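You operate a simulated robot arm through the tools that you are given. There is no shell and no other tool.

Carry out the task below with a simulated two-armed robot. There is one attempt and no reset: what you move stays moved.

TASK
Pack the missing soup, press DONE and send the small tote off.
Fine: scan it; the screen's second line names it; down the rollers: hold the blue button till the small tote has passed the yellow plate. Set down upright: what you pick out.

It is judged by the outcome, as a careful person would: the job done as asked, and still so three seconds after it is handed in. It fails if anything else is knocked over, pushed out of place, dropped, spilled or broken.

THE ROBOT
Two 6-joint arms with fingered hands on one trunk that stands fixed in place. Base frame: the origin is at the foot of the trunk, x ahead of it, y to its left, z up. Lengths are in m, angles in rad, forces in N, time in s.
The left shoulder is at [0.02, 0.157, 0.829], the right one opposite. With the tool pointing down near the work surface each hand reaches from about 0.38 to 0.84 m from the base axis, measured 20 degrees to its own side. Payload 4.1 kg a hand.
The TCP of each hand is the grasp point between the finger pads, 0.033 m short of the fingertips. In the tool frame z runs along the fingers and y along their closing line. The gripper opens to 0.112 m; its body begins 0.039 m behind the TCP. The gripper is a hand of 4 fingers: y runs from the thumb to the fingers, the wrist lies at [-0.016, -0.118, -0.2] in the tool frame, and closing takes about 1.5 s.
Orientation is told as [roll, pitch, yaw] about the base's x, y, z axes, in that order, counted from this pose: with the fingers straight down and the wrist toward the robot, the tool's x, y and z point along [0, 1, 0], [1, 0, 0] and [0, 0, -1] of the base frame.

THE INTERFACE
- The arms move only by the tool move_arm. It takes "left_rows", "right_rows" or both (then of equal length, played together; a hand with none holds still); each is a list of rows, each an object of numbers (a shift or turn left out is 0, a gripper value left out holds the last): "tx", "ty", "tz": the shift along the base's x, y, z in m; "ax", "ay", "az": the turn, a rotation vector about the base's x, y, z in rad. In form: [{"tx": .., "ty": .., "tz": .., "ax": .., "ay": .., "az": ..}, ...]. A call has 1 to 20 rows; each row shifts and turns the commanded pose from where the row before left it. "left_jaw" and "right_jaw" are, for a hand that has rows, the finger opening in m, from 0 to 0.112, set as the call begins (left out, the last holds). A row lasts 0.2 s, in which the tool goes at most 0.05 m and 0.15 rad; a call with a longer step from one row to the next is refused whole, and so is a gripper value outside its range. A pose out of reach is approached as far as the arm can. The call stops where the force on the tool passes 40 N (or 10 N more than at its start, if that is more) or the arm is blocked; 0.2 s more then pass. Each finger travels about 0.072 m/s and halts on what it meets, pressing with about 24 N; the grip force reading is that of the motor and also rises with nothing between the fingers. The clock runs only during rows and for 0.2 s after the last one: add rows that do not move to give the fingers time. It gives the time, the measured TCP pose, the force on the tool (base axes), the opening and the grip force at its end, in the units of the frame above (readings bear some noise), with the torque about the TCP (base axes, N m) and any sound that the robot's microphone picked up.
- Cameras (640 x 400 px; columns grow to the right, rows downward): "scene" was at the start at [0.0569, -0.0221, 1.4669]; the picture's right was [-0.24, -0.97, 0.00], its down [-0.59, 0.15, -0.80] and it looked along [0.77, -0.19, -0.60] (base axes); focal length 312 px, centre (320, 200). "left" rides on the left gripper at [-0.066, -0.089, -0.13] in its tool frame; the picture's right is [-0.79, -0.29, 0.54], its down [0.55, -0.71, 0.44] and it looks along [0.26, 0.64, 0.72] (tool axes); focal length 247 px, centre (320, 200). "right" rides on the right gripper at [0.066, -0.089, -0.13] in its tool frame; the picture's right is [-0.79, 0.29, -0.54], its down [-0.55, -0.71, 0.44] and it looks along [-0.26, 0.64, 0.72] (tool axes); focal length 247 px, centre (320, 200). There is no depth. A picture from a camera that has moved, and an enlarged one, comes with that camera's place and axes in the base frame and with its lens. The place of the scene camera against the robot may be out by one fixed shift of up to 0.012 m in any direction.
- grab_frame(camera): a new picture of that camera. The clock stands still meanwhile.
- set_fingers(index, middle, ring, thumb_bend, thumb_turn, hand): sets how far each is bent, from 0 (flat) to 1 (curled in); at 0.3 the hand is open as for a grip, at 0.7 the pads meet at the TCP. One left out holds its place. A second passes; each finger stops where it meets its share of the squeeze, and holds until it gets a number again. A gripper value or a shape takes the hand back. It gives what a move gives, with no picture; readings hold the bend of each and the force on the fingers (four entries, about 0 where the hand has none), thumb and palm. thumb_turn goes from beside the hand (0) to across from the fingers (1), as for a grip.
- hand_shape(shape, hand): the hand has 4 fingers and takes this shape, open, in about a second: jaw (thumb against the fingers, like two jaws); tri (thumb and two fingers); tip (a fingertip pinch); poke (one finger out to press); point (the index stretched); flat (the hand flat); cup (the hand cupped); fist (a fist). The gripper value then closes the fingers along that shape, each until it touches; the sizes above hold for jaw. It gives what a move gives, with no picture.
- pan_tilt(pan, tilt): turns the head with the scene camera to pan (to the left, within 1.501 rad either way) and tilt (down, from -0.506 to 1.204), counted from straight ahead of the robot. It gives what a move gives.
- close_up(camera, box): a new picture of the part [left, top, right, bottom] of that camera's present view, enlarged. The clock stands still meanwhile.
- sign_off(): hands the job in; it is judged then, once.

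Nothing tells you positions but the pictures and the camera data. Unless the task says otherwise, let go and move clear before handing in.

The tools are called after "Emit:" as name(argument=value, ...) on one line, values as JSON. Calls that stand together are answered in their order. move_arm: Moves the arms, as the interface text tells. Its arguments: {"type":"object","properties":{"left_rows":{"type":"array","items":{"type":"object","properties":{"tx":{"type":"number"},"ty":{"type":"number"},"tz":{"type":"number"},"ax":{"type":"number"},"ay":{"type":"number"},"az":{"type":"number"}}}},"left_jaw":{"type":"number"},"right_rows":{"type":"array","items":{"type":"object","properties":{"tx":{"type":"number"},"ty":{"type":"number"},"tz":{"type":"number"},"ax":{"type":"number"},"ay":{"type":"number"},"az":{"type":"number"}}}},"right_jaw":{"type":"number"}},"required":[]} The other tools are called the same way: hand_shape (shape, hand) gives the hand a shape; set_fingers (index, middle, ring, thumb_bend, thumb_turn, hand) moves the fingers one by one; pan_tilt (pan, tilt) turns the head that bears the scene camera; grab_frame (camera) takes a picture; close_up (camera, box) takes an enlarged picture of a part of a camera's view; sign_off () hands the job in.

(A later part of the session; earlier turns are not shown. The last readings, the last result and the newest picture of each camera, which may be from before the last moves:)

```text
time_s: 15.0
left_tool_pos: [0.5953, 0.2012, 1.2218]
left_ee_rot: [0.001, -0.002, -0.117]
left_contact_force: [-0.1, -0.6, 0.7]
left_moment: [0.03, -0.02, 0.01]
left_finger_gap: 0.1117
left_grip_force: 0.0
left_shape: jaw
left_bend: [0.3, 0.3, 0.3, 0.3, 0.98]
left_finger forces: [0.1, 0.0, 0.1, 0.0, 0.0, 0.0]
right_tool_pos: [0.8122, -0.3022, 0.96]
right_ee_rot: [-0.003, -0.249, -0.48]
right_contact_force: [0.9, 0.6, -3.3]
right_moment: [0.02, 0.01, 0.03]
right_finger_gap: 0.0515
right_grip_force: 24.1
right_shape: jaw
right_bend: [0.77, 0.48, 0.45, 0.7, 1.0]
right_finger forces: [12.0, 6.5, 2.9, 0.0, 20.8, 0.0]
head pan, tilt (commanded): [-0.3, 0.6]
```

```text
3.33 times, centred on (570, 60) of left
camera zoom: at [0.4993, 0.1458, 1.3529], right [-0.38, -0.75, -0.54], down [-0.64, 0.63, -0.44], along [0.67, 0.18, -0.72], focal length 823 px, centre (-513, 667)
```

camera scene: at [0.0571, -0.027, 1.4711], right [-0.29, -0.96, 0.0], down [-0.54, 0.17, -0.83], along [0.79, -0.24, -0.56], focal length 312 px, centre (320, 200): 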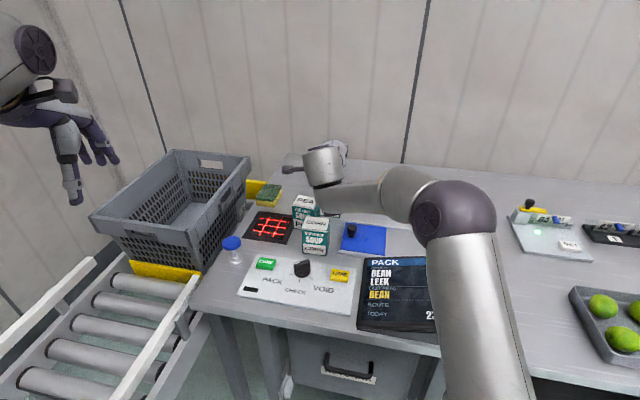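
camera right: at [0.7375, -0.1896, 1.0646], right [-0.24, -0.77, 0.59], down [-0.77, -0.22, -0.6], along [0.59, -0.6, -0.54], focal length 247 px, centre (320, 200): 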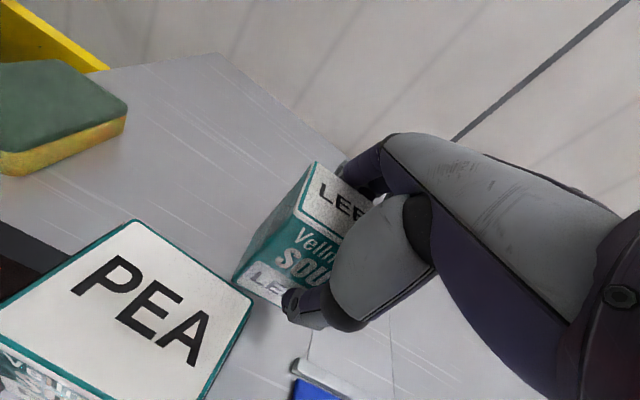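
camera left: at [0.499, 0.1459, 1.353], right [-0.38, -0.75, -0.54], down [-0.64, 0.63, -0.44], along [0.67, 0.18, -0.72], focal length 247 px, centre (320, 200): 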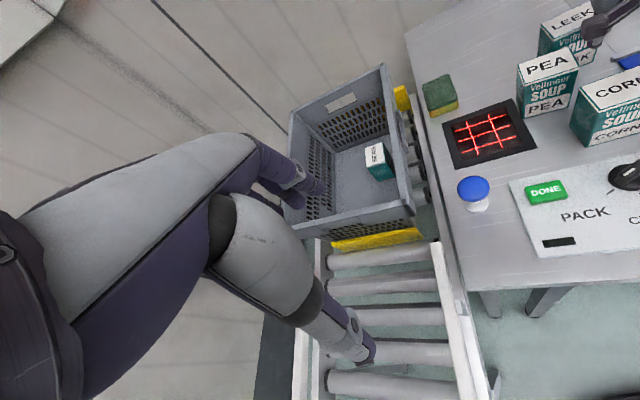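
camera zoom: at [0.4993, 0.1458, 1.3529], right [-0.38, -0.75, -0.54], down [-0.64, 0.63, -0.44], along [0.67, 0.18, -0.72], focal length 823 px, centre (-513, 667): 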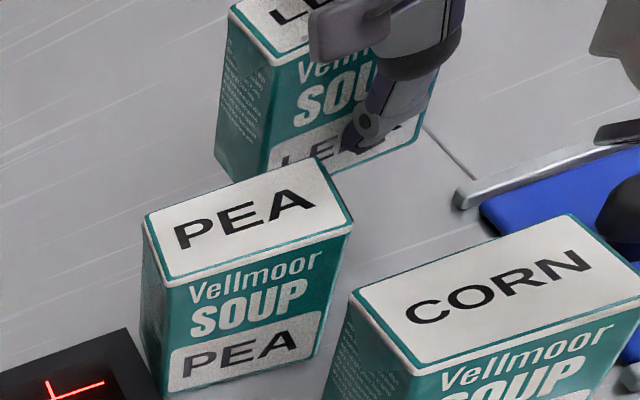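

Leek is off the table and upright in the hand. I'll raise it well above pea with a bit more tilt (for reach), then carry it across to above the scanner.

Emit:
move_arm(right_rows=[{"tz": 0.02, "ax": -0.0574, "ay": -0.1111}, {"tz": 0.02, "ax": -0.0574, "ay": -0.1111}, {"tz": 0.025}, {"tz": 0.025}])

Emit:
grab_frame(camera="right")

Emit:
grab_frame(camera="scene")

```text
time_s: 16.0
left_tool_pos: [0.5952, 0.201, 1.2226]
left_ee_rot: [0.001, -0.002, -0.117]
left_contact_force: [-0.1, 1.4, 0.0]
left_moment: [0.02, 0.01, 0.03]
left_finger_gap: 0.1117
left_grip_force: 0.0
left_shape: jaw
left_bend: [0.3, 0.3, 0.3, 0.3, 0.98]
left_finger forces: [0.0, 0.0, 0.0, 0.0, 0.0, 0.0]
right_tool_pos: [0.8126, -0.3024, 1.0516]
right_ee_rot: [0.0, -0.499, -0.48]
right_contact_force: [0.3, -0.9, -2.9]
right_moment: [0.02, 0.04, -0.02]
right_finger_gap: 0.0515
right_grip_force: 24.2
right_shape: jaw
right_bend: [0.77, 0.48, 0.45, 0.7, 1.0]
right_finger forces: [11.6, 6.4, 2.8, 0.0, 21.1, 0.0]
head pan, tilt (commanded): [-0.3, 0.6]
```

```text
taken
camera right: at [0.7177, -0.1795, 1.123], right [-0.37, -0.7, 0.61], down [-0.62, -0.3, -0.72], along [0.69, -0.65, -0.33], focal length 247 px, centre (320, 200)
```

right: 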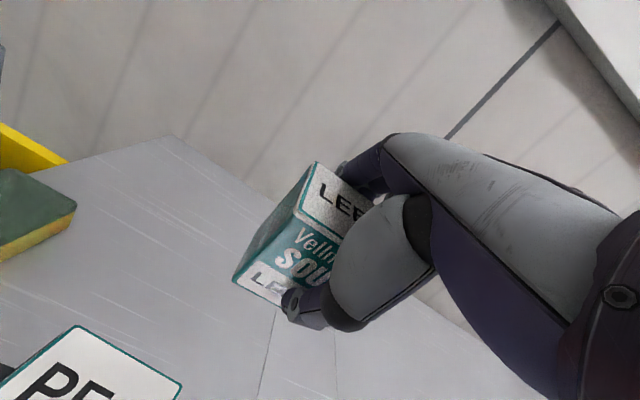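

```text
taken
camera scene: at [0.0574, -0.0272, 1.4711], right [-0.3, -0.96, 0.0], down [-0.54, 0.17, -0.82], along [0.79, -0.24, -0.57], focal length 312 px, centre (320, 200)
```

scene: 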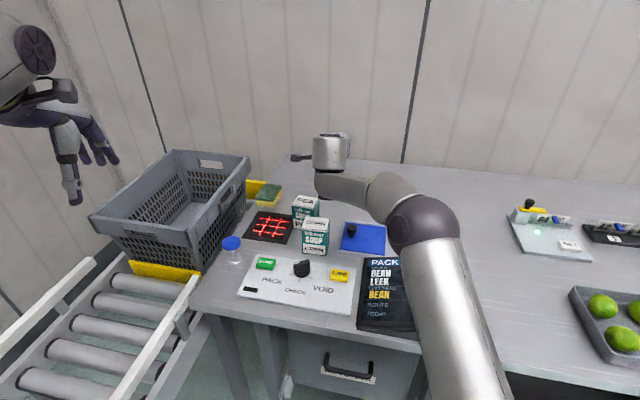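

Leek is secure at z≈1.05. Moving it sideways over to the scanner, then straightening it upright above the scanner.

Emit:
move_arm(right_rows=[{"tx": -0.0025, "ty": 0.04}, {"tx": -0.0025, "ty": 0.04}, {"tx": -0.0025, "ty": 0.04}, {"tx": -0.0025, "ty": 0.04}, {"tx": -0.0025, "ty": 0.039}, {"tz": -0.02, "ax": 0.0574, "ay": 0.1111}, {"tz": -0.02, "ax": 0.0574, "ay": 0.1111}])

Emit:
grab_frame(camera="left")

Emit:
grab_frame(camera="scene")

Emit:
grab_frame(camera="right")

```text
time_s: 17.6
left_tool_pos: [0.5957, 0.2013, 1.2224]
left_ee_rot: [0.002, -0.002, -0.117]
left_contact_force: [-0.1, -0.3, -0.1]
left_moment: [-0.02, -0.01, 0.01]
left_finger_gap: 0.1123
left_grip_force: 0.1
left_shape: jaw
left_bend: [0.3, 0.3, 0.3, 0.3, 0.98]
left_finger forces: [0.1, 0.0, 0.1, 0.1, 0.0, 0.0]
right_tool_pos: [0.79, -0.1017, 1.008]
right_ee_rot: [-0.002, -0.248, -0.479]
right_contact_force: [-0.3, -0.3, -3.8]
right_moment: [-0.03, 0.02, 0.02]
right_finger_gap: 0.0513
right_grip_force: 24.3
right_shape: jaw
right_bend: [0.77, 0.49, 0.46, 0.7, 1.0]
right_finger forces: [11.8, 6.4, 3.0, 0.0, 20.8, 0.1]
right hand out of reach, approached as far as the arm can: row 7
head pan, tilt (commanded): [-0.3, 0.6]
```

```text
taken
camera left: at [0.4992, 0.1458, 1.3529], right [-0.38, -0.75, -0.54], down [-0.64, 0.63, -0.44], along [0.67, 0.18, -0.72], focal length 247 px, centre (320, 200)
```

left: 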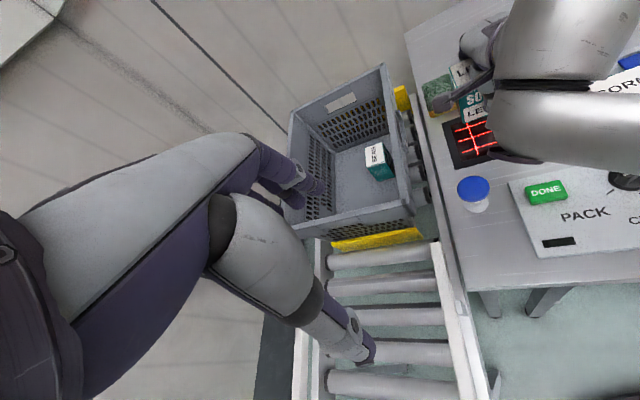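

```text
taken
camera scene: at [0.0571, -0.0271, 1.4711], right [-0.3, -0.96, 0.0], down [-0.54, 0.17, -0.83], along [0.79, -0.24, -0.56], focal length 312 px, centre (320, 200)
```

scene: 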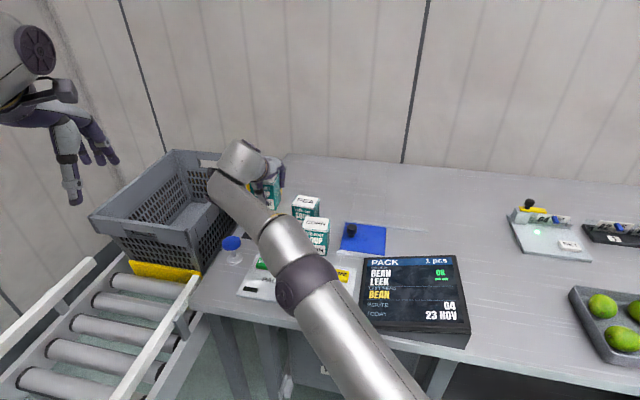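

```text
taken
camera right: at [0.7169, 0.0101, 1.1122], right [-0.23, -0.77, 0.59], down [-0.77, -0.22, -0.6], along [0.59, -0.6, -0.54], focal length 247 px, centre (320, 200)
```

right: 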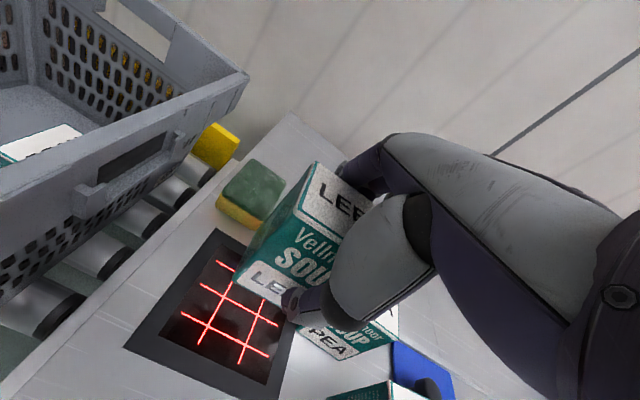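

The arm just hit its reach limit there (about 0.717 m from shoulder to wrist), useful to know. Lowering brings it back within reach; I'll bring leek's base down to just above the scanner and watch for a read.

Emit:
move_arm(right_rows=[{"tx": -0.005, "tz": -0.02}, {"tz": -0.02}, {"tz": -0.02}])

Emit:
close_up(camera="scene", box=[340, 240, 490, 350])

Emit:
grab_frame(camera="right")

```text
time_s: 18.4
left_tool_pos: [0.594, 0.2005, 1.2222]
left_ee_rot: [0.0, -0.004, -0.118]
left_contact_force: [-0.5, -0.9, 0.2]
left_moment: [-0.01, -0.01, 0.03]
left_finger_gap: 0.1118
left_grip_force: 0.0
left_shape: jaw
left_bend: [0.3, 0.3, 0.3, 0.3, 0.98]
left_finger forces: [0.0, 0.0, 0.1, 0.0, 0.1, 0.0]
right_tool_pos: [0.7942, -0.1009, 0.9496]
right_ee_rot: [-0.001, -0.248, -0.482]
right_contact_force: [0.3, 0.0, -2.5]
right_moment: [-0.01, 0.01, 0.03]
right_finger_gap: 0.0511
right_grip_force: 23.5
right_shape: jaw
right_bend: [0.77, 0.49, 0.46, 0.7, 1.0]
right_finger forces: [11.7, 6.4, 2.9, 0.0, 20.7, 0.1]
right hand out of reach, approached as far as the arm can: row 3
head pan, tilt (commanded): [-0.3, 0.6]
```

```text
3.64 times, centred on (415, 295) of scene
camera zoom: at [0.0571, -0.027, 1.4711], right [-0.3, -0.96, 0.0], down [-0.54, 0.17, -0.83], along [0.79, -0.24, -0.56], focal length 1134 px, centre (-26, -146)
```

zoom: 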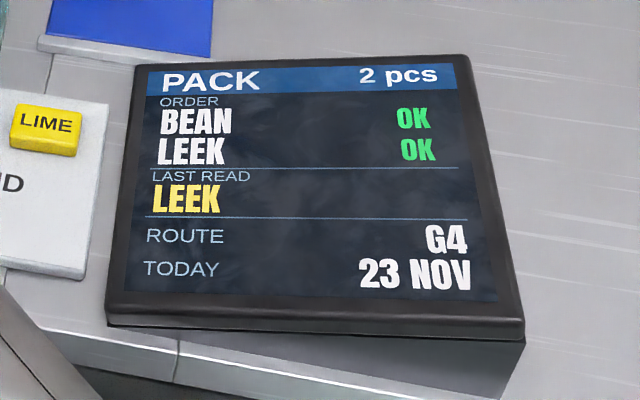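

```text
taken
camera right: at [0.7193, 0.0125, 1.054], right [-0.24, -0.77, 0.59], down [-0.77, -0.22, -0.6], along [0.59, -0.6, -0.54], focal length 247 px, centre (320, 200)
```

right: 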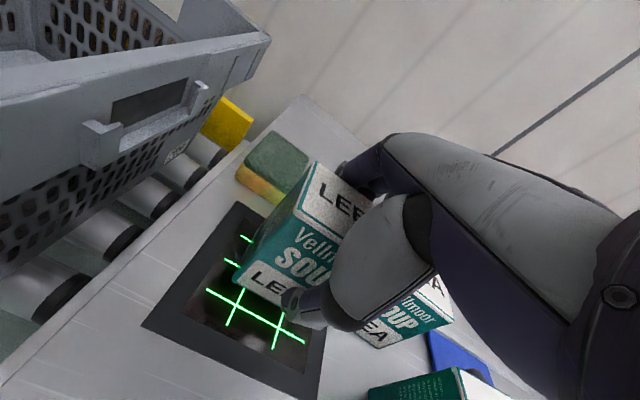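

The scanner turned green and the screen now shows LEEK OK, 2 pcs, last read LEEK. Next I lift leek off the scanner and carry it over the button to the free strip at the bench's front-left, moving the left hand out of the way at the same time.

Emit:
move_arm(right_rows=[{"tx": -0.01, "ty": 0.005, "tz": 0.04}, {"tx": -0.02, "ty": 0.012, "tz": 0.04}, {"tx": -0.028, "ty": 0.0243}, {"tx": -0.028, "ty": 0.0243}, {"tx": -0.028, "ty": 0.0243}, {"tx": -0.028, "ty": 0.0243}, {"tx": -0.028, "ty": 0.0243}, {"tx": -0.029, "ty": 0.0245}], left_rows=[{"ty": 0.02, "tz": 0.005}, {"tx": -0.01, "ty": 0.02, "tz": 0.005}, {"tx": -0.01, "ty": 0.02, "tz": 0.005}, {"tx": -0.01, "ty": 0.02}, {"tx": -0.01, "ty": 0.02}, {"tx": -0.01, "ty": 0.02}, {"tx": -0.01, "ty": 0.0}, {}])

Emit:
grab_frame(camera="right")

Emit:
pan_tilt(pan=0.1, tilt=0.75)

Emit:
grab_frame(camera="scene")

Emit:
grab_frame(camera="left")

```text
time_s: 20.2
left_tool_pos: [0.5343, 0.3229, 1.2377]
left_ee_rot: [-0.001, -0.002, -0.116]
left_contact_force: [-0.1, 0.1, -0.9]
left_moment: [0.04, 0.02, -0.03]
left_finger_gap: 0.1119
left_grip_force: 0.1
left_shape: jaw
left_bend: [0.3, 0.3, 0.3, 0.3, 0.98]
left_finger forces: [0.0, 0.0, 0.0, 0.1, 0.0, 0.0]
right_tool_pos: [0.6617, 0.0954, 1.0586]
right_ee_rot: [-0.003, -0.249, -0.482]
right_contact_force: [0.7, -1.3, -2.5]
right_moment: [0.03, 0.05, 0.03]
right_finger_gap: 0.0509
right_grip_force: 23.8
right_shape: jaw
right_bend: [0.77, 0.49, 0.46, 0.7, 1.0]
right_finger forces: [11.6, 6.5, 3.1, 0.0, 20.6, 0.0]
right hand out of reach, approached as far as the arm can: row 3, 4, 5, 6, 7, 8
head pan, tilt (commanded): [-0.3, 0.6]
```

```text
taken
camera right: at [0.5872, 0.2078, 1.1625], right [-0.24, -0.77, 0.59], down [-0.77, -0.22, -0.59], along [0.59, -0.6, -0.54], focal length 247 px, centre (320, 200)
```

right: 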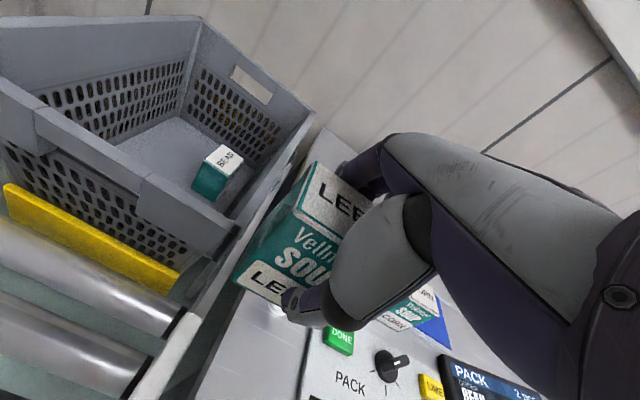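

```text
time_s: 21.1
left_tool_pos: [0.5337, 0.3227, 1.2366]
left_ee_rot: [0.001, -0.002, -0.117]
left_contact_force: [0.7, 0.0, 0.7]
left_moment: [0.03, -0.01, 0.05]
left_finger_gap: 0.1118
left_grip_force: 0.1
left_shape: jaw
left_bend: [0.3, 0.3, 0.3, 0.3, 0.98]
left_finger forces: [0.0, 0.1, 0.1, 0.0, 0.0, 0.1]
right_tool_pos: [0.6617, 0.0952, 1.0574]
right_ee_rot: [-0.001, -0.247, -0.48]
right_contact_force: [0.4, 0.0, -2.5]
right_moment: [-0.02, 0.01, 0.03]
right_finger_gap: 0.0511
right_grip_force: 23.9
right_shape: jaw
right_bend: [0.77, 0.49, 0.46, 0.7, 1.0]
right_finger forces: [11.6, 6.4, 3.1, 0.0, 20.7, 0.0]
head pan, tilt (commanded): [0.099, 0.75]
```

```text
taken
camera scene: at [0.0553, 0.0073, 1.4583], right [0.1, -1.0, 0.0], down [-0.68, -0.07, -0.73], along [0.73, 0.07, -0.68], focal length 312 px, centre (320, 200)
```

scene: 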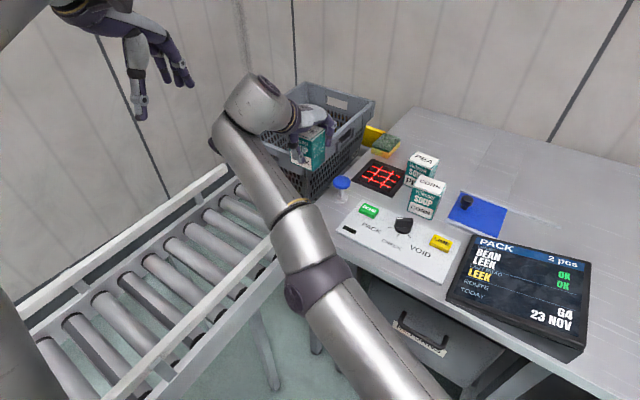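

```text
taken
camera left: at [0.4381, 0.2671, 1.3678], right [-0.38, -0.75, -0.54], down [-0.64, 0.63, -0.44], along [0.67, 0.18, -0.72], focal length 247 px, centre (320, 200)
```

left: 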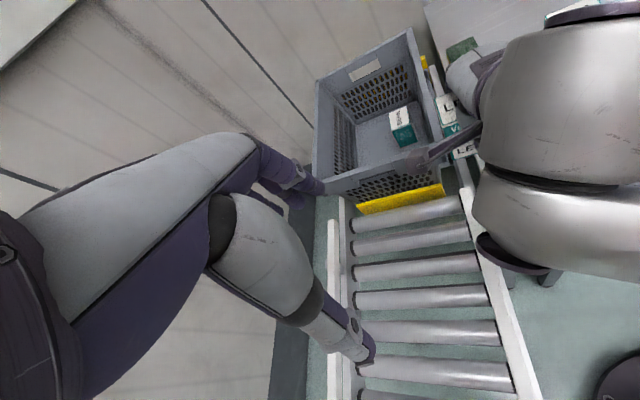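

The right wrist hit a yaw limit that far left, so it stopped at (0.66, 0.095) holding leek safely. I'll turn the hand (and box) to the left by about 0.58 rad so the wrist is comfortable, then go on to the set-down spot.

Emit:
move_arm(right_rows=[{"tx": 0.033, "ty": 0.0, "tz": 0.014, "az": 0.1}, {"tx": 0.02, "ty": 0.0, "tz": 0.01, "az": 0.12}, {"az": 0.12}, {"az": 0.12}, {"az": 0.12}])

Emit:
grab_frame(camera="scene")

Emit:
grab_frame(camera="right")

```text
time_s: 22.3
left_tool_pos: [0.5336, 0.3222, 1.2368]
left_ee_rot: [0.001, -0.002, -0.116]
left_contact_force: [-0.3, -0.4, 0.6]
left_moment: [0.01, -0.03, 0.03]
left_finger_gap: 0.1117
left_grip_force: 0.0
left_shape: jaw
left_bend: [0.3, 0.3, 0.3, 0.3, 0.98]
left_finger forces: [0.0, 0.0, 0.0, 0.0, 0.0, 0.0]
right_tool_pos: [0.7023, 0.0924, 1.0732]
right_ee_rot: [-0.003, -0.249, 0.103]
right_contact_force: [-0.2, -0.2, -2.6]
right_moment: [-0.02, 0.0, 0.01]
right_finger_gap: 0.0507
right_grip_force: 24.1
right_shape: jaw
right_bend: [0.77, 0.49, 0.46, 0.7, 1.0]
right_finger forces: [11.6, 6.3, 3.1, 0.0, 20.4, 0.0]
right hand out of reach, approached as far as the arm can: row 1, 2
head pan, tilt (commanded): [0.099, 0.75]
```

```text
taken
camera scene: at [0.0553, 0.0075, 1.4582], right [0.1, -1.0, 0.0], down [-0.68, -0.07, -0.73], along [0.73, 0.07, -0.68], focal length 312 px, centre (320, 200)
```

scene: 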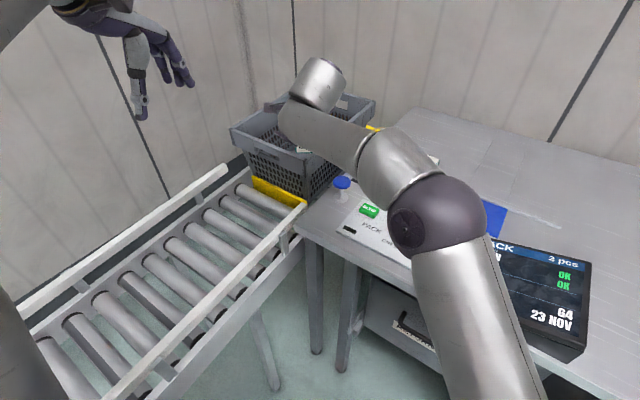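

```text
taken
camera right: at [0.5788, 0.1456, 1.1782], right [0.22, -0.77, 0.59], down [-0.52, -0.61, -0.6], along [0.82, -0.18, -0.54], focal length 247 px, centre (320, 200)
```

right: 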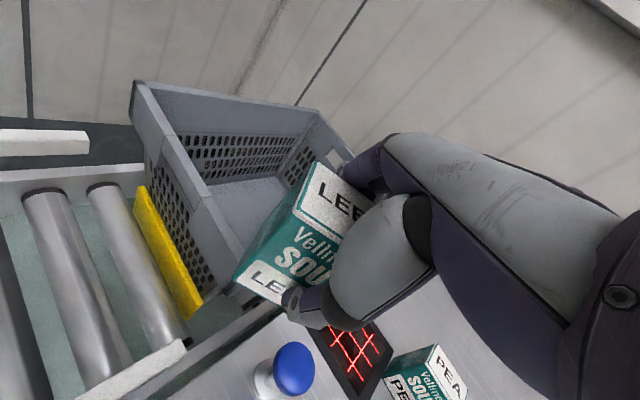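

The hand is turned and holding leek at (0.70, 0.09), still above everything. Now I'll move it toward the robot to the free strip at about (0.595, 0.062).

Emit:
move_arm(right_rows=[{"tx": -0.036, "ty": -0.01}, {"tx": -0.036, "ty": -0.01, "tz": -0.01}, {"tx": -0.035, "ty": -0.0105, "tz": -0.02}])

Emit:
grab_frame(camera="scene")

Emit:
grab_frame(camera="right")

Emit:
grab_frame(camera="left")

```text
time_s: 23.1
left_tool_pos: [0.5351, 0.3233, 1.2366]
left_ee_rot: [0.001, -0.002, -0.118]
left_contact_force: [0.2, 0.1, 0.3]
left_moment: [-0.03, 0.0, -0.01]
left_finger_gap: 0.1119
left_grip_force: 0.1
left_shape: jaw
left_bend: [0.3, 0.3, 0.3, 0.3, 0.98]
left_finger forces: [0.0, 0.0, 0.0, 0.0, 0.1, 0.0]
right_tool_pos: [0.5972, 0.0616, 1.0466]
right_ee_rot: [0.0, -0.25, 0.101]
right_contact_force: [0.9, -0.1, -3.1]
right_moment: [-0.04, 0.02, -0.03]
right_finger_gap: 0.0508
right_grip_force: 23.8
right_shape: jaw
right_bend: [0.77, 0.49, 0.46, 0.7, 1.0]
right_finger forces: [11.5, 6.5, 3.2, 0.1, 20.6, 0.1]
head pan, tilt (commanded): [0.099, 0.75]
```

```text
taken
camera scene: at [0.0555, 0.0076, 1.4582], right [0.1, -0.99, 0.0], down [-0.68, -0.07, -0.73], along [0.73, 0.07, -0.68], focal length 312 px, centre (320, 200)
```

scene: 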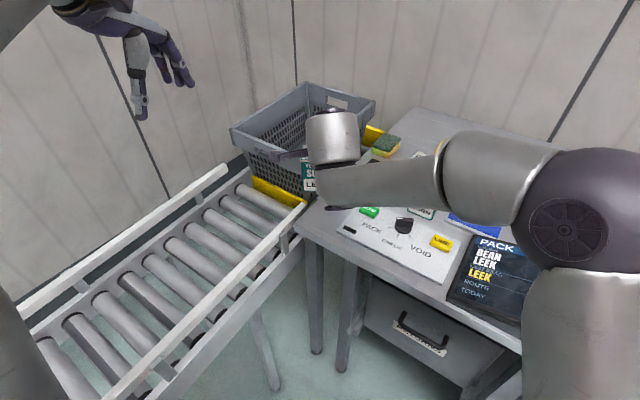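

```text
taken
camera right: at [0.4726, 0.1142, 1.1503], right [0.22, -0.77, 0.59], down [-0.52, -0.61, -0.6], along [0.82, -0.18, -0.54], focal length 247 px, centre (320, 200)
```

right: 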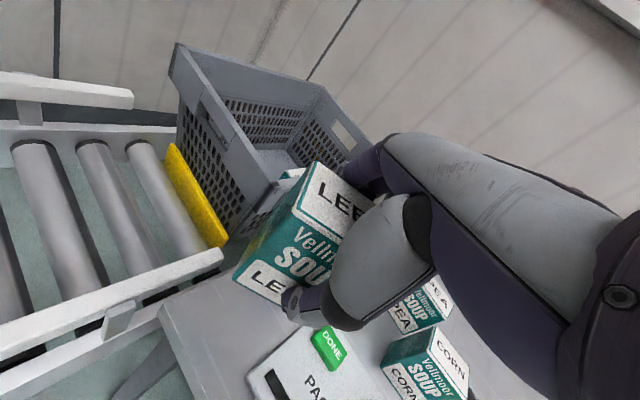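

```text
taken
camera left: at [0.4384, 0.2674, 1.3677], right [-0.38, -0.75, -0.54], down [-0.64, 0.63, -0.44], along [0.67, 0.18, -0.72], focal length 247 px, centre (320, 200)
```

left: 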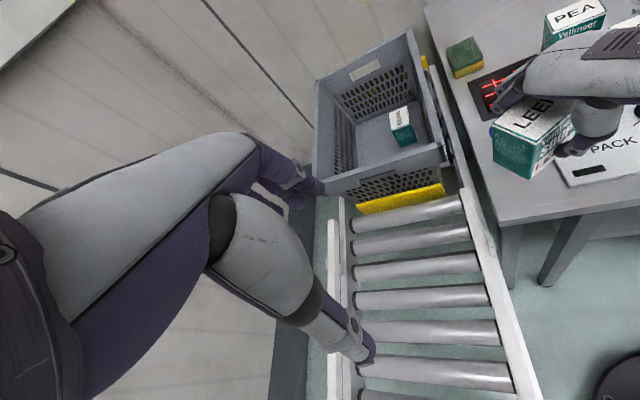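

Leek hangs at (0.597, 0.062). I'll check the bench edge and free area beneath before lowering.

Emit:
close_up(camera="left", box=[440, 60, 640, 260])

Emit:
close_up(camera="right", box=[140, 200, 400, 400])

```text
2.00 times, centred on (540, 160) of left
camera zoom: at [0.4384, 0.2674, 1.3677], right [-0.38, -0.75, -0.54], down [-0.64, 0.63, -0.44], along [0.67, 0.18, -0.72], focal length 494 px, centre (-120, 280)
```

zoom: 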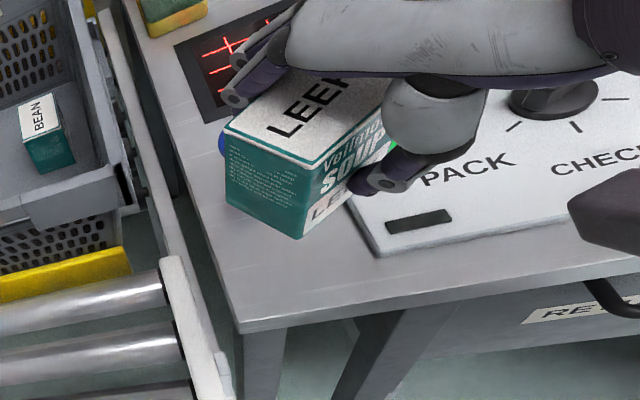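

```text
2.00 times, centred on (270, 300) of right
camera zoom: at [0.4726, 0.1142, 1.1503], right [0.22, -0.77, 0.59], down [-0.52, -0.61, -0.6], along [0.82, -0.18, -0.54], focal length 494 px, centre (420, 0)
```

zoom: 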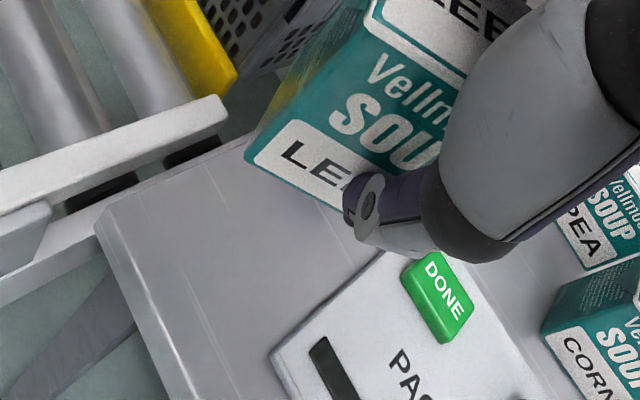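

The front edge of the bench passes just under the box's near corner, and the blue cap is about 28 mm in radius, so I'll shift slightly to (0.6035, 0.059), which keeps both clear. Lowering most of the way now.

Emit:
move_arm(right_rows=[{"tx": 0.0063, "ty": -0.0027, "tz": -0.03}, {"tz": -0.03}, {"tz": -0.03}, {"tz": -0.018}])

Emit:
close_up(camera="left", box=[440, 60, 640, 260])

Emit:
close_up(camera="right", box=[140, 150, 460, 400])

Emit:
grab_frame(camera="scene")

```text
time_s: 24.1
left_tool_pos: [0.5338, 0.3211, 1.2373]
left_ee_rot: [0.001, -0.001, -0.116]
left_contact_force: [-0.1, 0.2, -0.1]
left_moment: [0.0, -0.01, 0.0]
left_finger_gap: 0.1116
left_grip_force: 0.1
left_shape: jaw
left_bend: [0.3, 0.3, 0.3, 0.3, 0.98]
left_finger forces: [0.1, 0.1, 0.0, 0.1, 0.0, 0.1]
right_tool_pos: [0.6014, 0.0578, 0.9384]
right_ee_rot: [0.0, -0.251, 0.099]
right_contact_force: [-0.7, -0.1, -3.0]
right_moment: [-0.05, 0.0, -0.03]
right_finger_gap: 0.0507
right_grip_force: 23.9
right_shape: jaw
right_bend: [0.77, 0.49, 0.46, 0.7, 1.0]
right_finger forces: [11.2, 6.4, 3.0, 0.0, 20.3, 0.1]
head pan, tilt (commanded): [0.099, 0.75]
```

```text
2.00 times, centred on (540, 160) of left
camera zoom: at [0.438, 0.2671, 1.3678], right [-0.38, -0.75, -0.54], down [-0.64, 0.63, -0.44], along [0.67, 0.18, -0.72], focal length 494 px, centre (-120, 280)
```

zoom: 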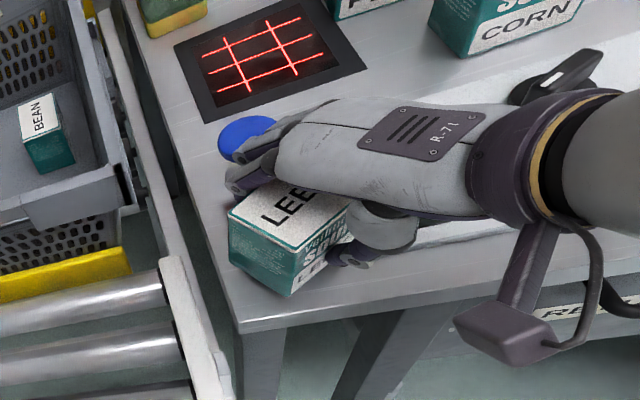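

```text
1.60 times, centred on (300, 275) of right
camera zoom: at [0.4778, 0.1101, 1.0416], right [0.22, -0.77, 0.59], down [-0.52, -0.61, -0.6], along [0.82, -0.18, -0.54], focal length 395 px, centre (352, 80)
```

zoom: 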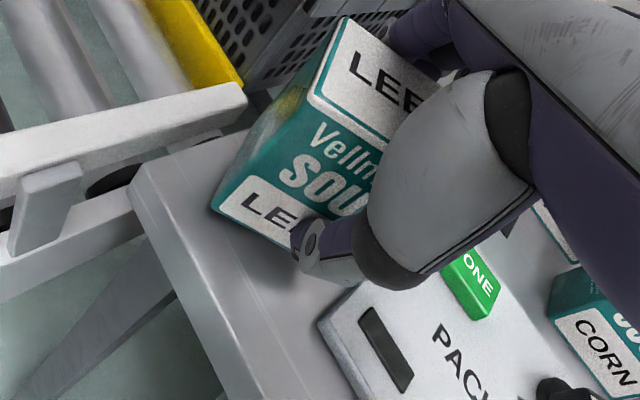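

```text
taken
camera scene: at [0.0551, 0.0074, 1.4583], right [0.1, -1.0, 0.0], down [-0.68, -0.07, -0.73], along [0.73, 0.07, -0.68], focal length 312 px, centre (320, 200)
```

scene: 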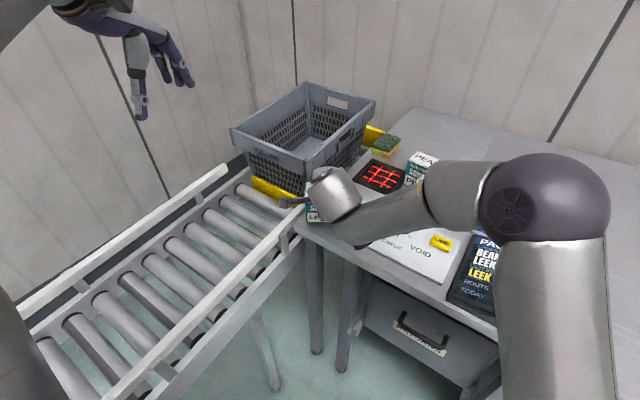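

Leek's base is now about 18 mm above the bench. I'll check the finger clearance from the blue cap before the final lowering.

Emit:
close_up(camera="left", box=[530, 100, 640, 200])

Emit:
close_up(camera="scene", box=[260, 130, 400, 260])

```text
4.00 times, centred on (585, 150) of left
camera zoom: at [0.438, 0.2671, 1.3678], right [-0.38, -0.75, -0.54], down [-0.64, 0.63, -0.44], along [0.67, 0.18, -0.72], focal length 988 px, centre (-740, 400)
```

zoom: 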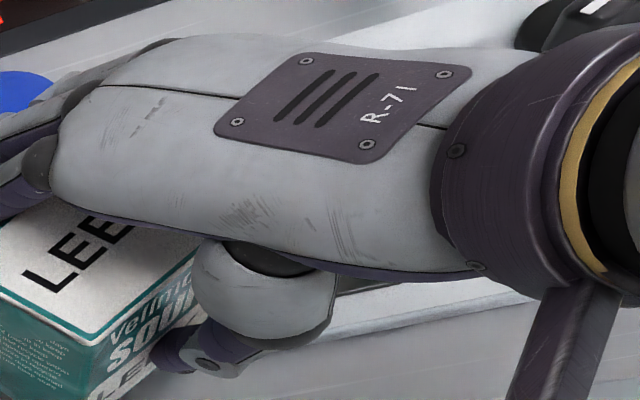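

```text
3.08 times, centred on (330, 195) of scene
camera zoom: at [0.0551, 0.0074, 1.4583], right [0.1, -1.0, 0.0], down [-0.68, -0.07, -0.73], along [0.73, 0.07, -0.68], focal length 960 px, centre (289, 215)
```

zoom: 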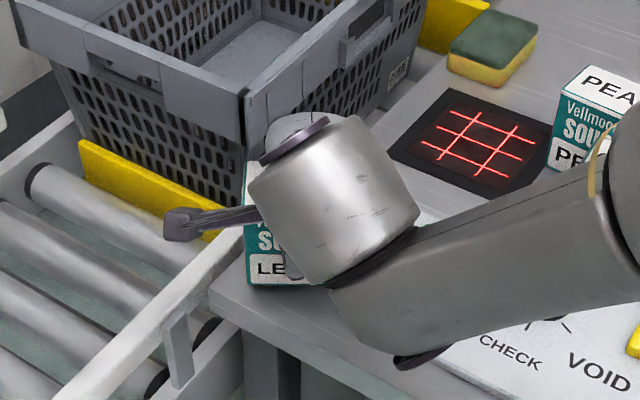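

Emit:
close_up(camera="left", box=[520, 90, 610, 180])

Emit:
pan_tilt(pan=0.25, tilt=0.75)

Emit:
close_up(camera="scene", box=[280, 120, 460, 260])

```text
4.44 times, centred on (565, 135) of left
camera zoom: at [0.438, 0.2671, 1.3678], right [-0.38, -0.75, -0.54], down [-0.64, 0.63, -0.44], along [0.67, 0.18, -0.72], focal length 1098 px, centre (-769, 489)
```

zoom: 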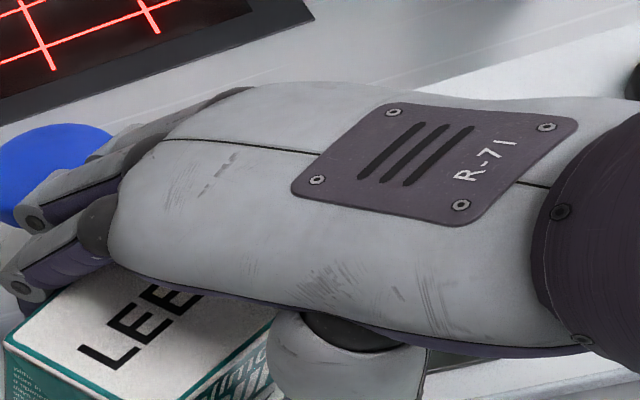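

```text
time_s: 24.8
left_tool_pos: [0.5345, 0.3226, 1.2369]
left_ee_rot: [0.0, -0.003, -0.116]
left_contact_force: [-0.1, 0.0, -0.1]
left_moment: [0.0, 0.0, 0.03]
left_finger_gap: 0.1117
left_grip_force: 0.1
left_shape: jaw
left_bend: [0.3, 0.3, 0.3, 0.3, 0.98]
left_finger forces: [0.0, 0.1, 0.0, 0.0, 0.0, 0.0]
right_tool_pos: [0.6018, 0.0584, 0.938]
right_ee_rot: [-0.002, -0.249, 0.102]
right_contact_force: [-0.2, 0.1, -2.3]
right_moment: [-0.02, 0.01, -0.02]
right_finger_gap: 0.0508
right_grip_force: 23.7
right_shape: jaw
right_bend: [0.77, 0.49, 0.46, 0.7, 1.0]
right_finger forces: [11.3, 6.2, 3.0, 0.0, 20.4, 0.0]
head pan, tilt (commanded): [0.25, 0.75]
```

```text
2.86 times, centred on (370, 190) of scene
camera zoom: at [0.0531, 0.0195, 1.4583], right [0.25, -0.97, 0.0], down [-0.66, -0.17, -0.73], along [0.71, 0.18, -0.68], focal length 891 px, centre (177, 229)
```

zoom: 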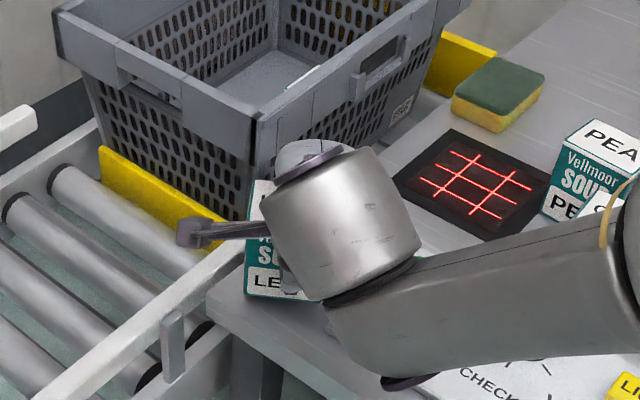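

The fingers' low parts stay about 1.5 cm clear of the cap. Lowering the final 18 mm in small steps.

Emit:
move_arm(right_rows=[{"tz": -0.008}, {"tz": -0.006}, {"tz": -0.003}])

Emit:
close_up(camera="left", box=[440, 60, 640, 260])

Emit:
close_up(camera="right", box=[140, 150, 460, 400])

```text
time_s: 25.6
left_tool_pos: [0.5339, 0.3229, 1.2385]
left_ee_rot: [0.0, -0.001, -0.117]
left_contact_force: [0.0, 0.4, -0.6]
left_moment: [-0.01, 0.01, 0.0]
left_finger_gap: 0.112
left_grip_force: 0.0
left_shape: jaw
left_bend: [0.3, 0.3, 0.3, 0.3, 0.98]
left_finger forces: [0.0, 0.0, 0.0, 0.1, 0.1, 0.0]
right_tool_pos: [0.6027, 0.0585, 0.9205]
right_ee_rot: [0.0, -0.251, 0.1]
right_contact_force: [-1.0, -0.9, 5.2]
right_moment: [-0.02, 0.29, 0.03]
right_finger_gap: 0.0509
right_grip_force: 24.3
right_shape: jaw
right_bend: [0.77, 0.49, 0.46, 0.7, 1.0]
right_finger forces: [11.9, 6.6, 3.7, 0.0, 22.9, 0.1]
head pan, tilt (commanded): [0.25, 0.75]
```

```text
2.00 times, centred on (540, 160) of left
camera zoom: at [0.4379, 0.267, 1.3679], right [-0.38, -0.75, -0.54], down [-0.64, 0.63, -0.44], along [0.67, 0.18, -0.72], focal length 494 px, centre (-120, 280)
```

zoom: 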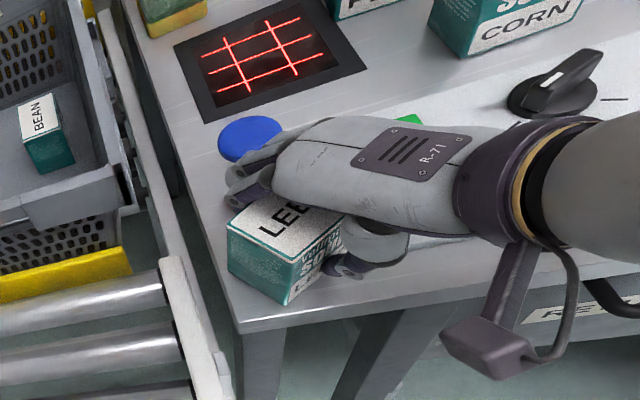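

```text
1.60 times, centred on (300, 275) of right
camera zoom: at [0.4781, 0.1113, 1.0243], right [0.22, -0.77, 0.59], down [-0.52, -0.61, -0.6], along [0.82, -0.18, -0.54], focal length 395 px, centre (352, 80)
```

zoom: 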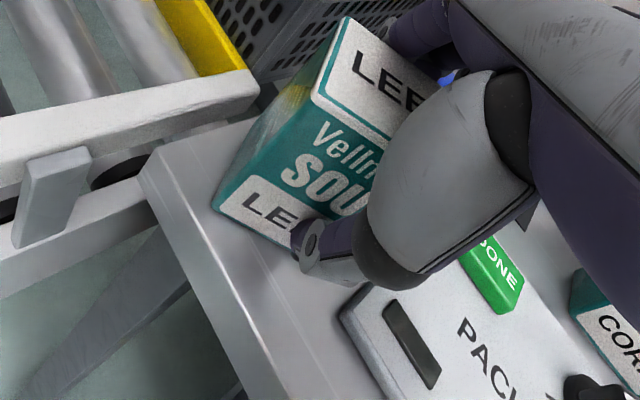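

Leek is resting on the bench (contact +5 N). I'll open the right hand just a little to release it.

Emit:
move_arm(right_rows=[{}, {}, {}], right_jaw=0.066)

Emit:
close_up(camera="left", box=[440, 60, 640, 260])

Emit:
close_up(camera="right", box=[140, 150, 460, 400])

```text
time_s: 26.4
left_tool_pos: [0.5344, 0.3229, 1.238]
left_ee_rot: [0.0, -0.001, -0.116]
left_contact_force: [0.1, -0.3, -0.1]
left_moment: [0.02, 0.01, 0.02]
left_finger_gap: 0.112
left_grip_force: 0.1
left_shape: jaw
left_bend: [0.3, 0.3, 0.3, 0.3, 0.98]
left_finger forces: [0.0, 0.0, 0.0, 0.0, 0.1, 0.0]
right_tool_pos: [0.602, 0.0582, 0.9187]
right_ee_rot: [-0.003, -0.249, 0.102]
right_contact_force: [1.0, 0.0, -0.5]
right_moment: [0.0, 0.01, 0.0]
right_finger_gap: 0.0655
right_grip_force: 0.1
right_shape: jaw
right_bend: [0.75, 0.41, 0.38, 0.66, 1.0]
right_finger forces: [0.2, 0.0, 0.0, 0.0, 0.0, 0.0]
head pan, tilt (commanded): [0.25, 0.75]
```

```text
2.00 times, centred on (540, 160) of left
camera zoom: at [0.4381, 0.2671, 1.3678], right [-0.38, -0.75, -0.54], down [-0.64, 0.63, -0.44], along [0.67, 0.18, -0.72], focal length 494 px, centre (-120, 280)
```

zoom: 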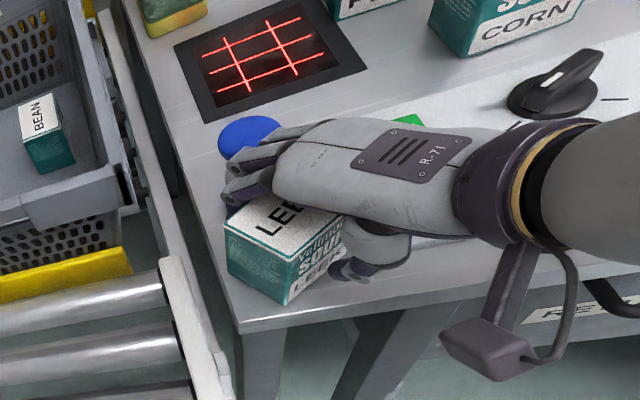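

```text
1.60 times, centred on (300, 275) of right
camera zoom: at [0.478, 0.1114, 1.0231], right [0.22, -0.77, 0.59], down [-0.52, -0.61, -0.6], along [0.82, -0.18, -0.54], focal length 395 px, centre (352, 80)
```

zoom: 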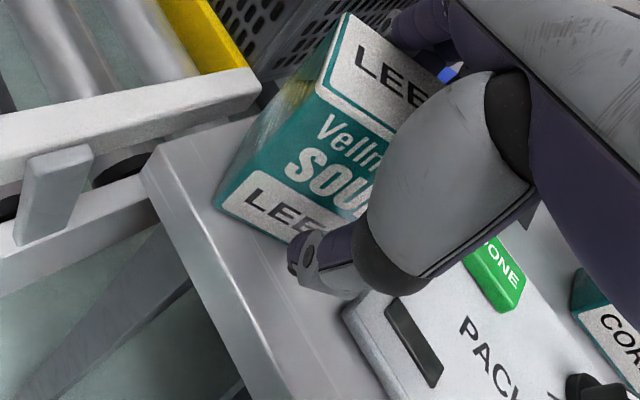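

Leek stays upright with the hand slightly open, but the index is still curled (0.75). I'll open a bit more so the index clears before lifting away.

Emit:
move_arm(right_rows=[{}, {}, {}], right_jaw=0.08)

Emit:
close_up(camera="left", box=[500, 90, 600, 200])

Emit:
close_up(camera="right", box=[240, 140, 480, 340])

```text
time_s: 27.2
left_tool_pos: [0.5341, 0.3238, 1.2368]
left_ee_rot: [0.0, -0.002, -0.117]
left_contact_force: [1.2, -0.7, 0.2]
left_moment: [-0.02, -0.01, 0.02]
left_finger_gap: 0.112
left_grip_force: 0.1
left_shape: jaw
left_bend: [0.3, 0.3, 0.3, 0.3, 0.98]
left_finger forces: [0.0, 0.1, 0.1, 0.0, 0.0, 0.1]
right_tool_pos: [0.6017, 0.058, 0.9198]
right_ee_rot: [-0.001, -0.25, 0.1]
right_contact_force: [0.5, 0.0, -0.5]
right_moment: [-0.01, 0.02, 0.0]
right_finger_gap: 0.0797
right_grip_force: 0.0
right_shape: jaw
right_bend: [0.26, 0.37, 0.34, 0.58, 0.99]
right_finger forces: [0.0, 0.0, 0.0, 0.0, 0.0, 0.0]
head pan, tilt (commanded): [0.25, 0.75]
```

```text
3.64 times, centred on (550, 145) of left
camera zoom: at [0.4381, 0.2671, 1.3678], right [-0.38, -0.75, -0.54], down [-0.64, 0.63, -0.44], along [0.67, 0.18, -0.72], focal length 898 px, centre (-516, 400)
```

zoom: 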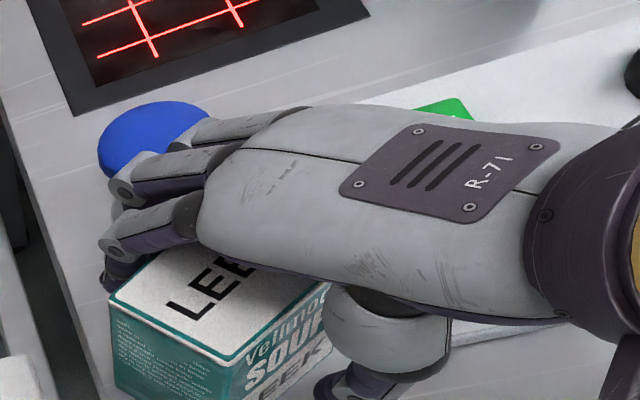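

```text
2.00 times, centred on (360, 240) of right
camera zoom: at [0.478, 0.1113, 1.0234], right [0.22, -0.77, 0.59], down [-0.52, -0.61, -0.6], along [0.82, -0.18, -0.54], focal length 494 px, centre (240, 120)
```

zoom: 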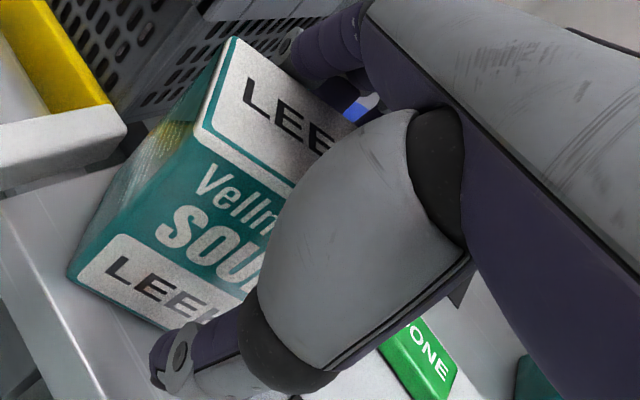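

All fingers are open with zero contact force. Lifting the right hand straight up and then withdrawing it to the right.

Emit:
move_arm(right_rows=[{"tz": 0.015}, {"tz": 0.02}, {"tz": 0.03}, {"tz": 0.035}, {"tz": 0.03}])

Emit:
grab_frame(camera="right")

Emit:
close_up(camera="left", box=[440, 60, 640, 260])

```text
time_s: 28.4
left_tool_pos: [0.5344, 0.3228, 1.2368]
left_ee_rot: [-0.001, -0.002, -0.117]
left_contact_force: [0.5, -1.3, 0.3]
left_moment: [0.01, 0.04, -0.01]
left_finger_gap: 0.1117
left_grip_force: 0.1
left_shape: jaw
left_bend: [0.3, 0.3, 0.3, 0.3, 0.98]
left_finger forces: [0.0, 0.1, 0.0, 0.1, 0.0, 0.0]
right_tool_pos: [0.601, 0.059, 1.0512]
right_ee_rot: [0.0, -0.249, 0.101]
right_contact_force: [0.2, -0.1, -0.4]
right_moment: [0.0, 0.01, -0.05]
right_finger_gap: 0.0794
right_grip_force: 0.2
right_shape: jaw
right_bend: [0.26, 0.37, 0.34, 0.58, 0.99]
right_finger forces: [0.0, 0.0, 0.0, 0.1, 0.1, 0.0]
head pan, tilt (commanded): [0.25, 0.75]
```

```text
taken
camera right: at [0.4766, 0.1128, 1.1548], right [0.22, -0.77, 0.59], down [-0.52, -0.61, -0.6], along [0.82, -0.18, -0.54], focal length 247 px, centre (320, 200)
```

right: 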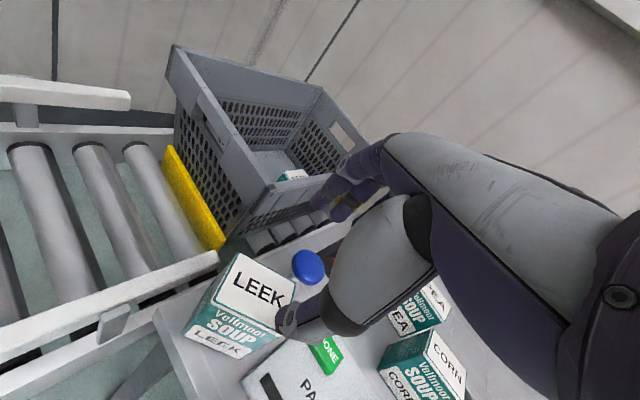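

```text
2.00 times, centred on (540, 160) of left
camera zoom: at [0.4382, 0.2671, 1.3678], right [-0.38, -0.75, -0.54], down [-0.64, 0.63, -0.44], along [0.67, 0.18, -0.72], focal length 494 px, centre (-120, 280)
```

zoom: 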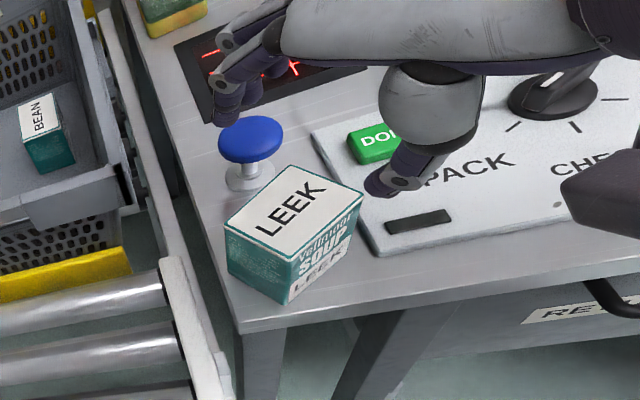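

Leek stands upright on the bench at about (0.603, 0.065), yaw ≈0.08. I'll use this right-camera viewpoint to measure the tote rim and interior more accurately before the left hand moves in.

Emit:
close_up(camera="right", box=[130, 30, 390, 260])

Emit:
close_up(camera="left", box=[290, 20, 490, 220])

```text
1.74 times, centred on (260, 145) of right
camera zoom: at [0.4766, 0.1128, 1.1548], right [0.22, -0.77, 0.59], down [-0.52, -0.61, -0.6], along [0.82, -0.18, -0.54], focal length 430 px, centre (424, 296)
```

zoom: 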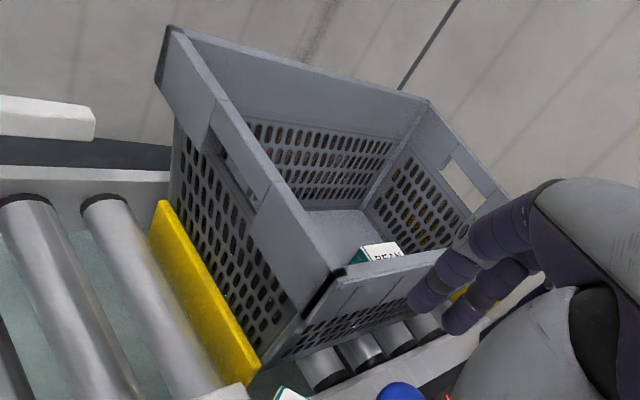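

```text
2.00 times, centred on (390, 120) of left
camera zoom: at [0.4382, 0.2671, 1.3678], right [-0.38, -0.75, -0.54], down [-0.64, 0.63, -0.44], along [0.67, 0.18, -0.72], focal length 494 px, centre (180, 360)
```

zoom: 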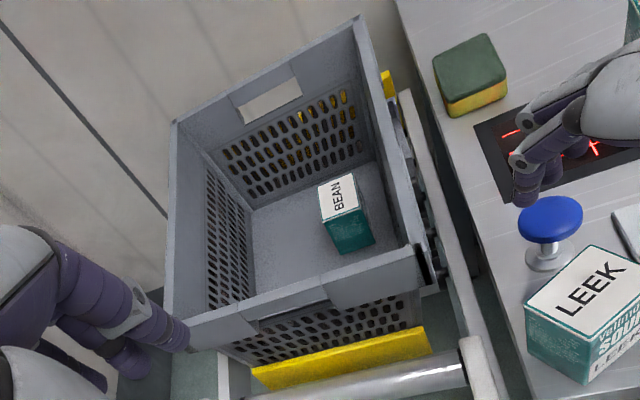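

Emit:
close_up(camera="right", box=[240, 150, 320, 210])

Emit:
close_up(camera="left", box=[340, 90, 430, 180])

```text
6.67 times, centred on (280, 180) of right
camera zoom: at [0.4766, 0.1128, 1.1548], right [0.22, -0.77, 0.59], down [-0.52, -0.61, -0.6], along [0.82, -0.18, -0.54], focal length 1646 px, centre (587, 333)
```

zoom: 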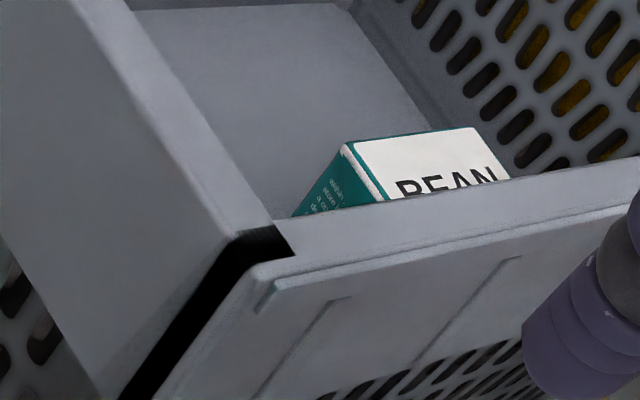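

```text
4.44 times, centred on (385, 135) of left
camera zoom: at [0.4382, 0.2671, 1.3678], right [-0.38, -0.75, -0.54], down [-0.64, 0.63, -0.44], along [0.67, 0.18, -0.72], focal length 1098 px, centre (31, 489)
```

zoom: 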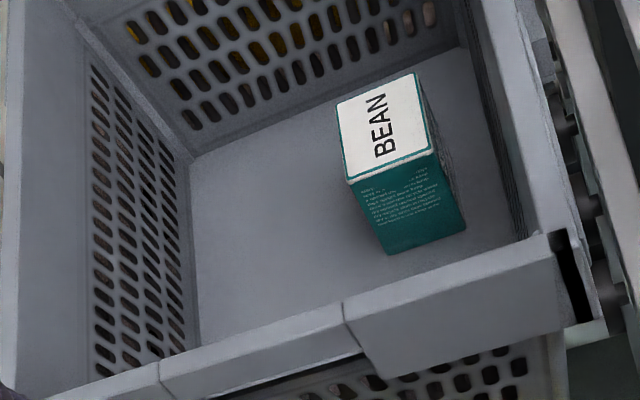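

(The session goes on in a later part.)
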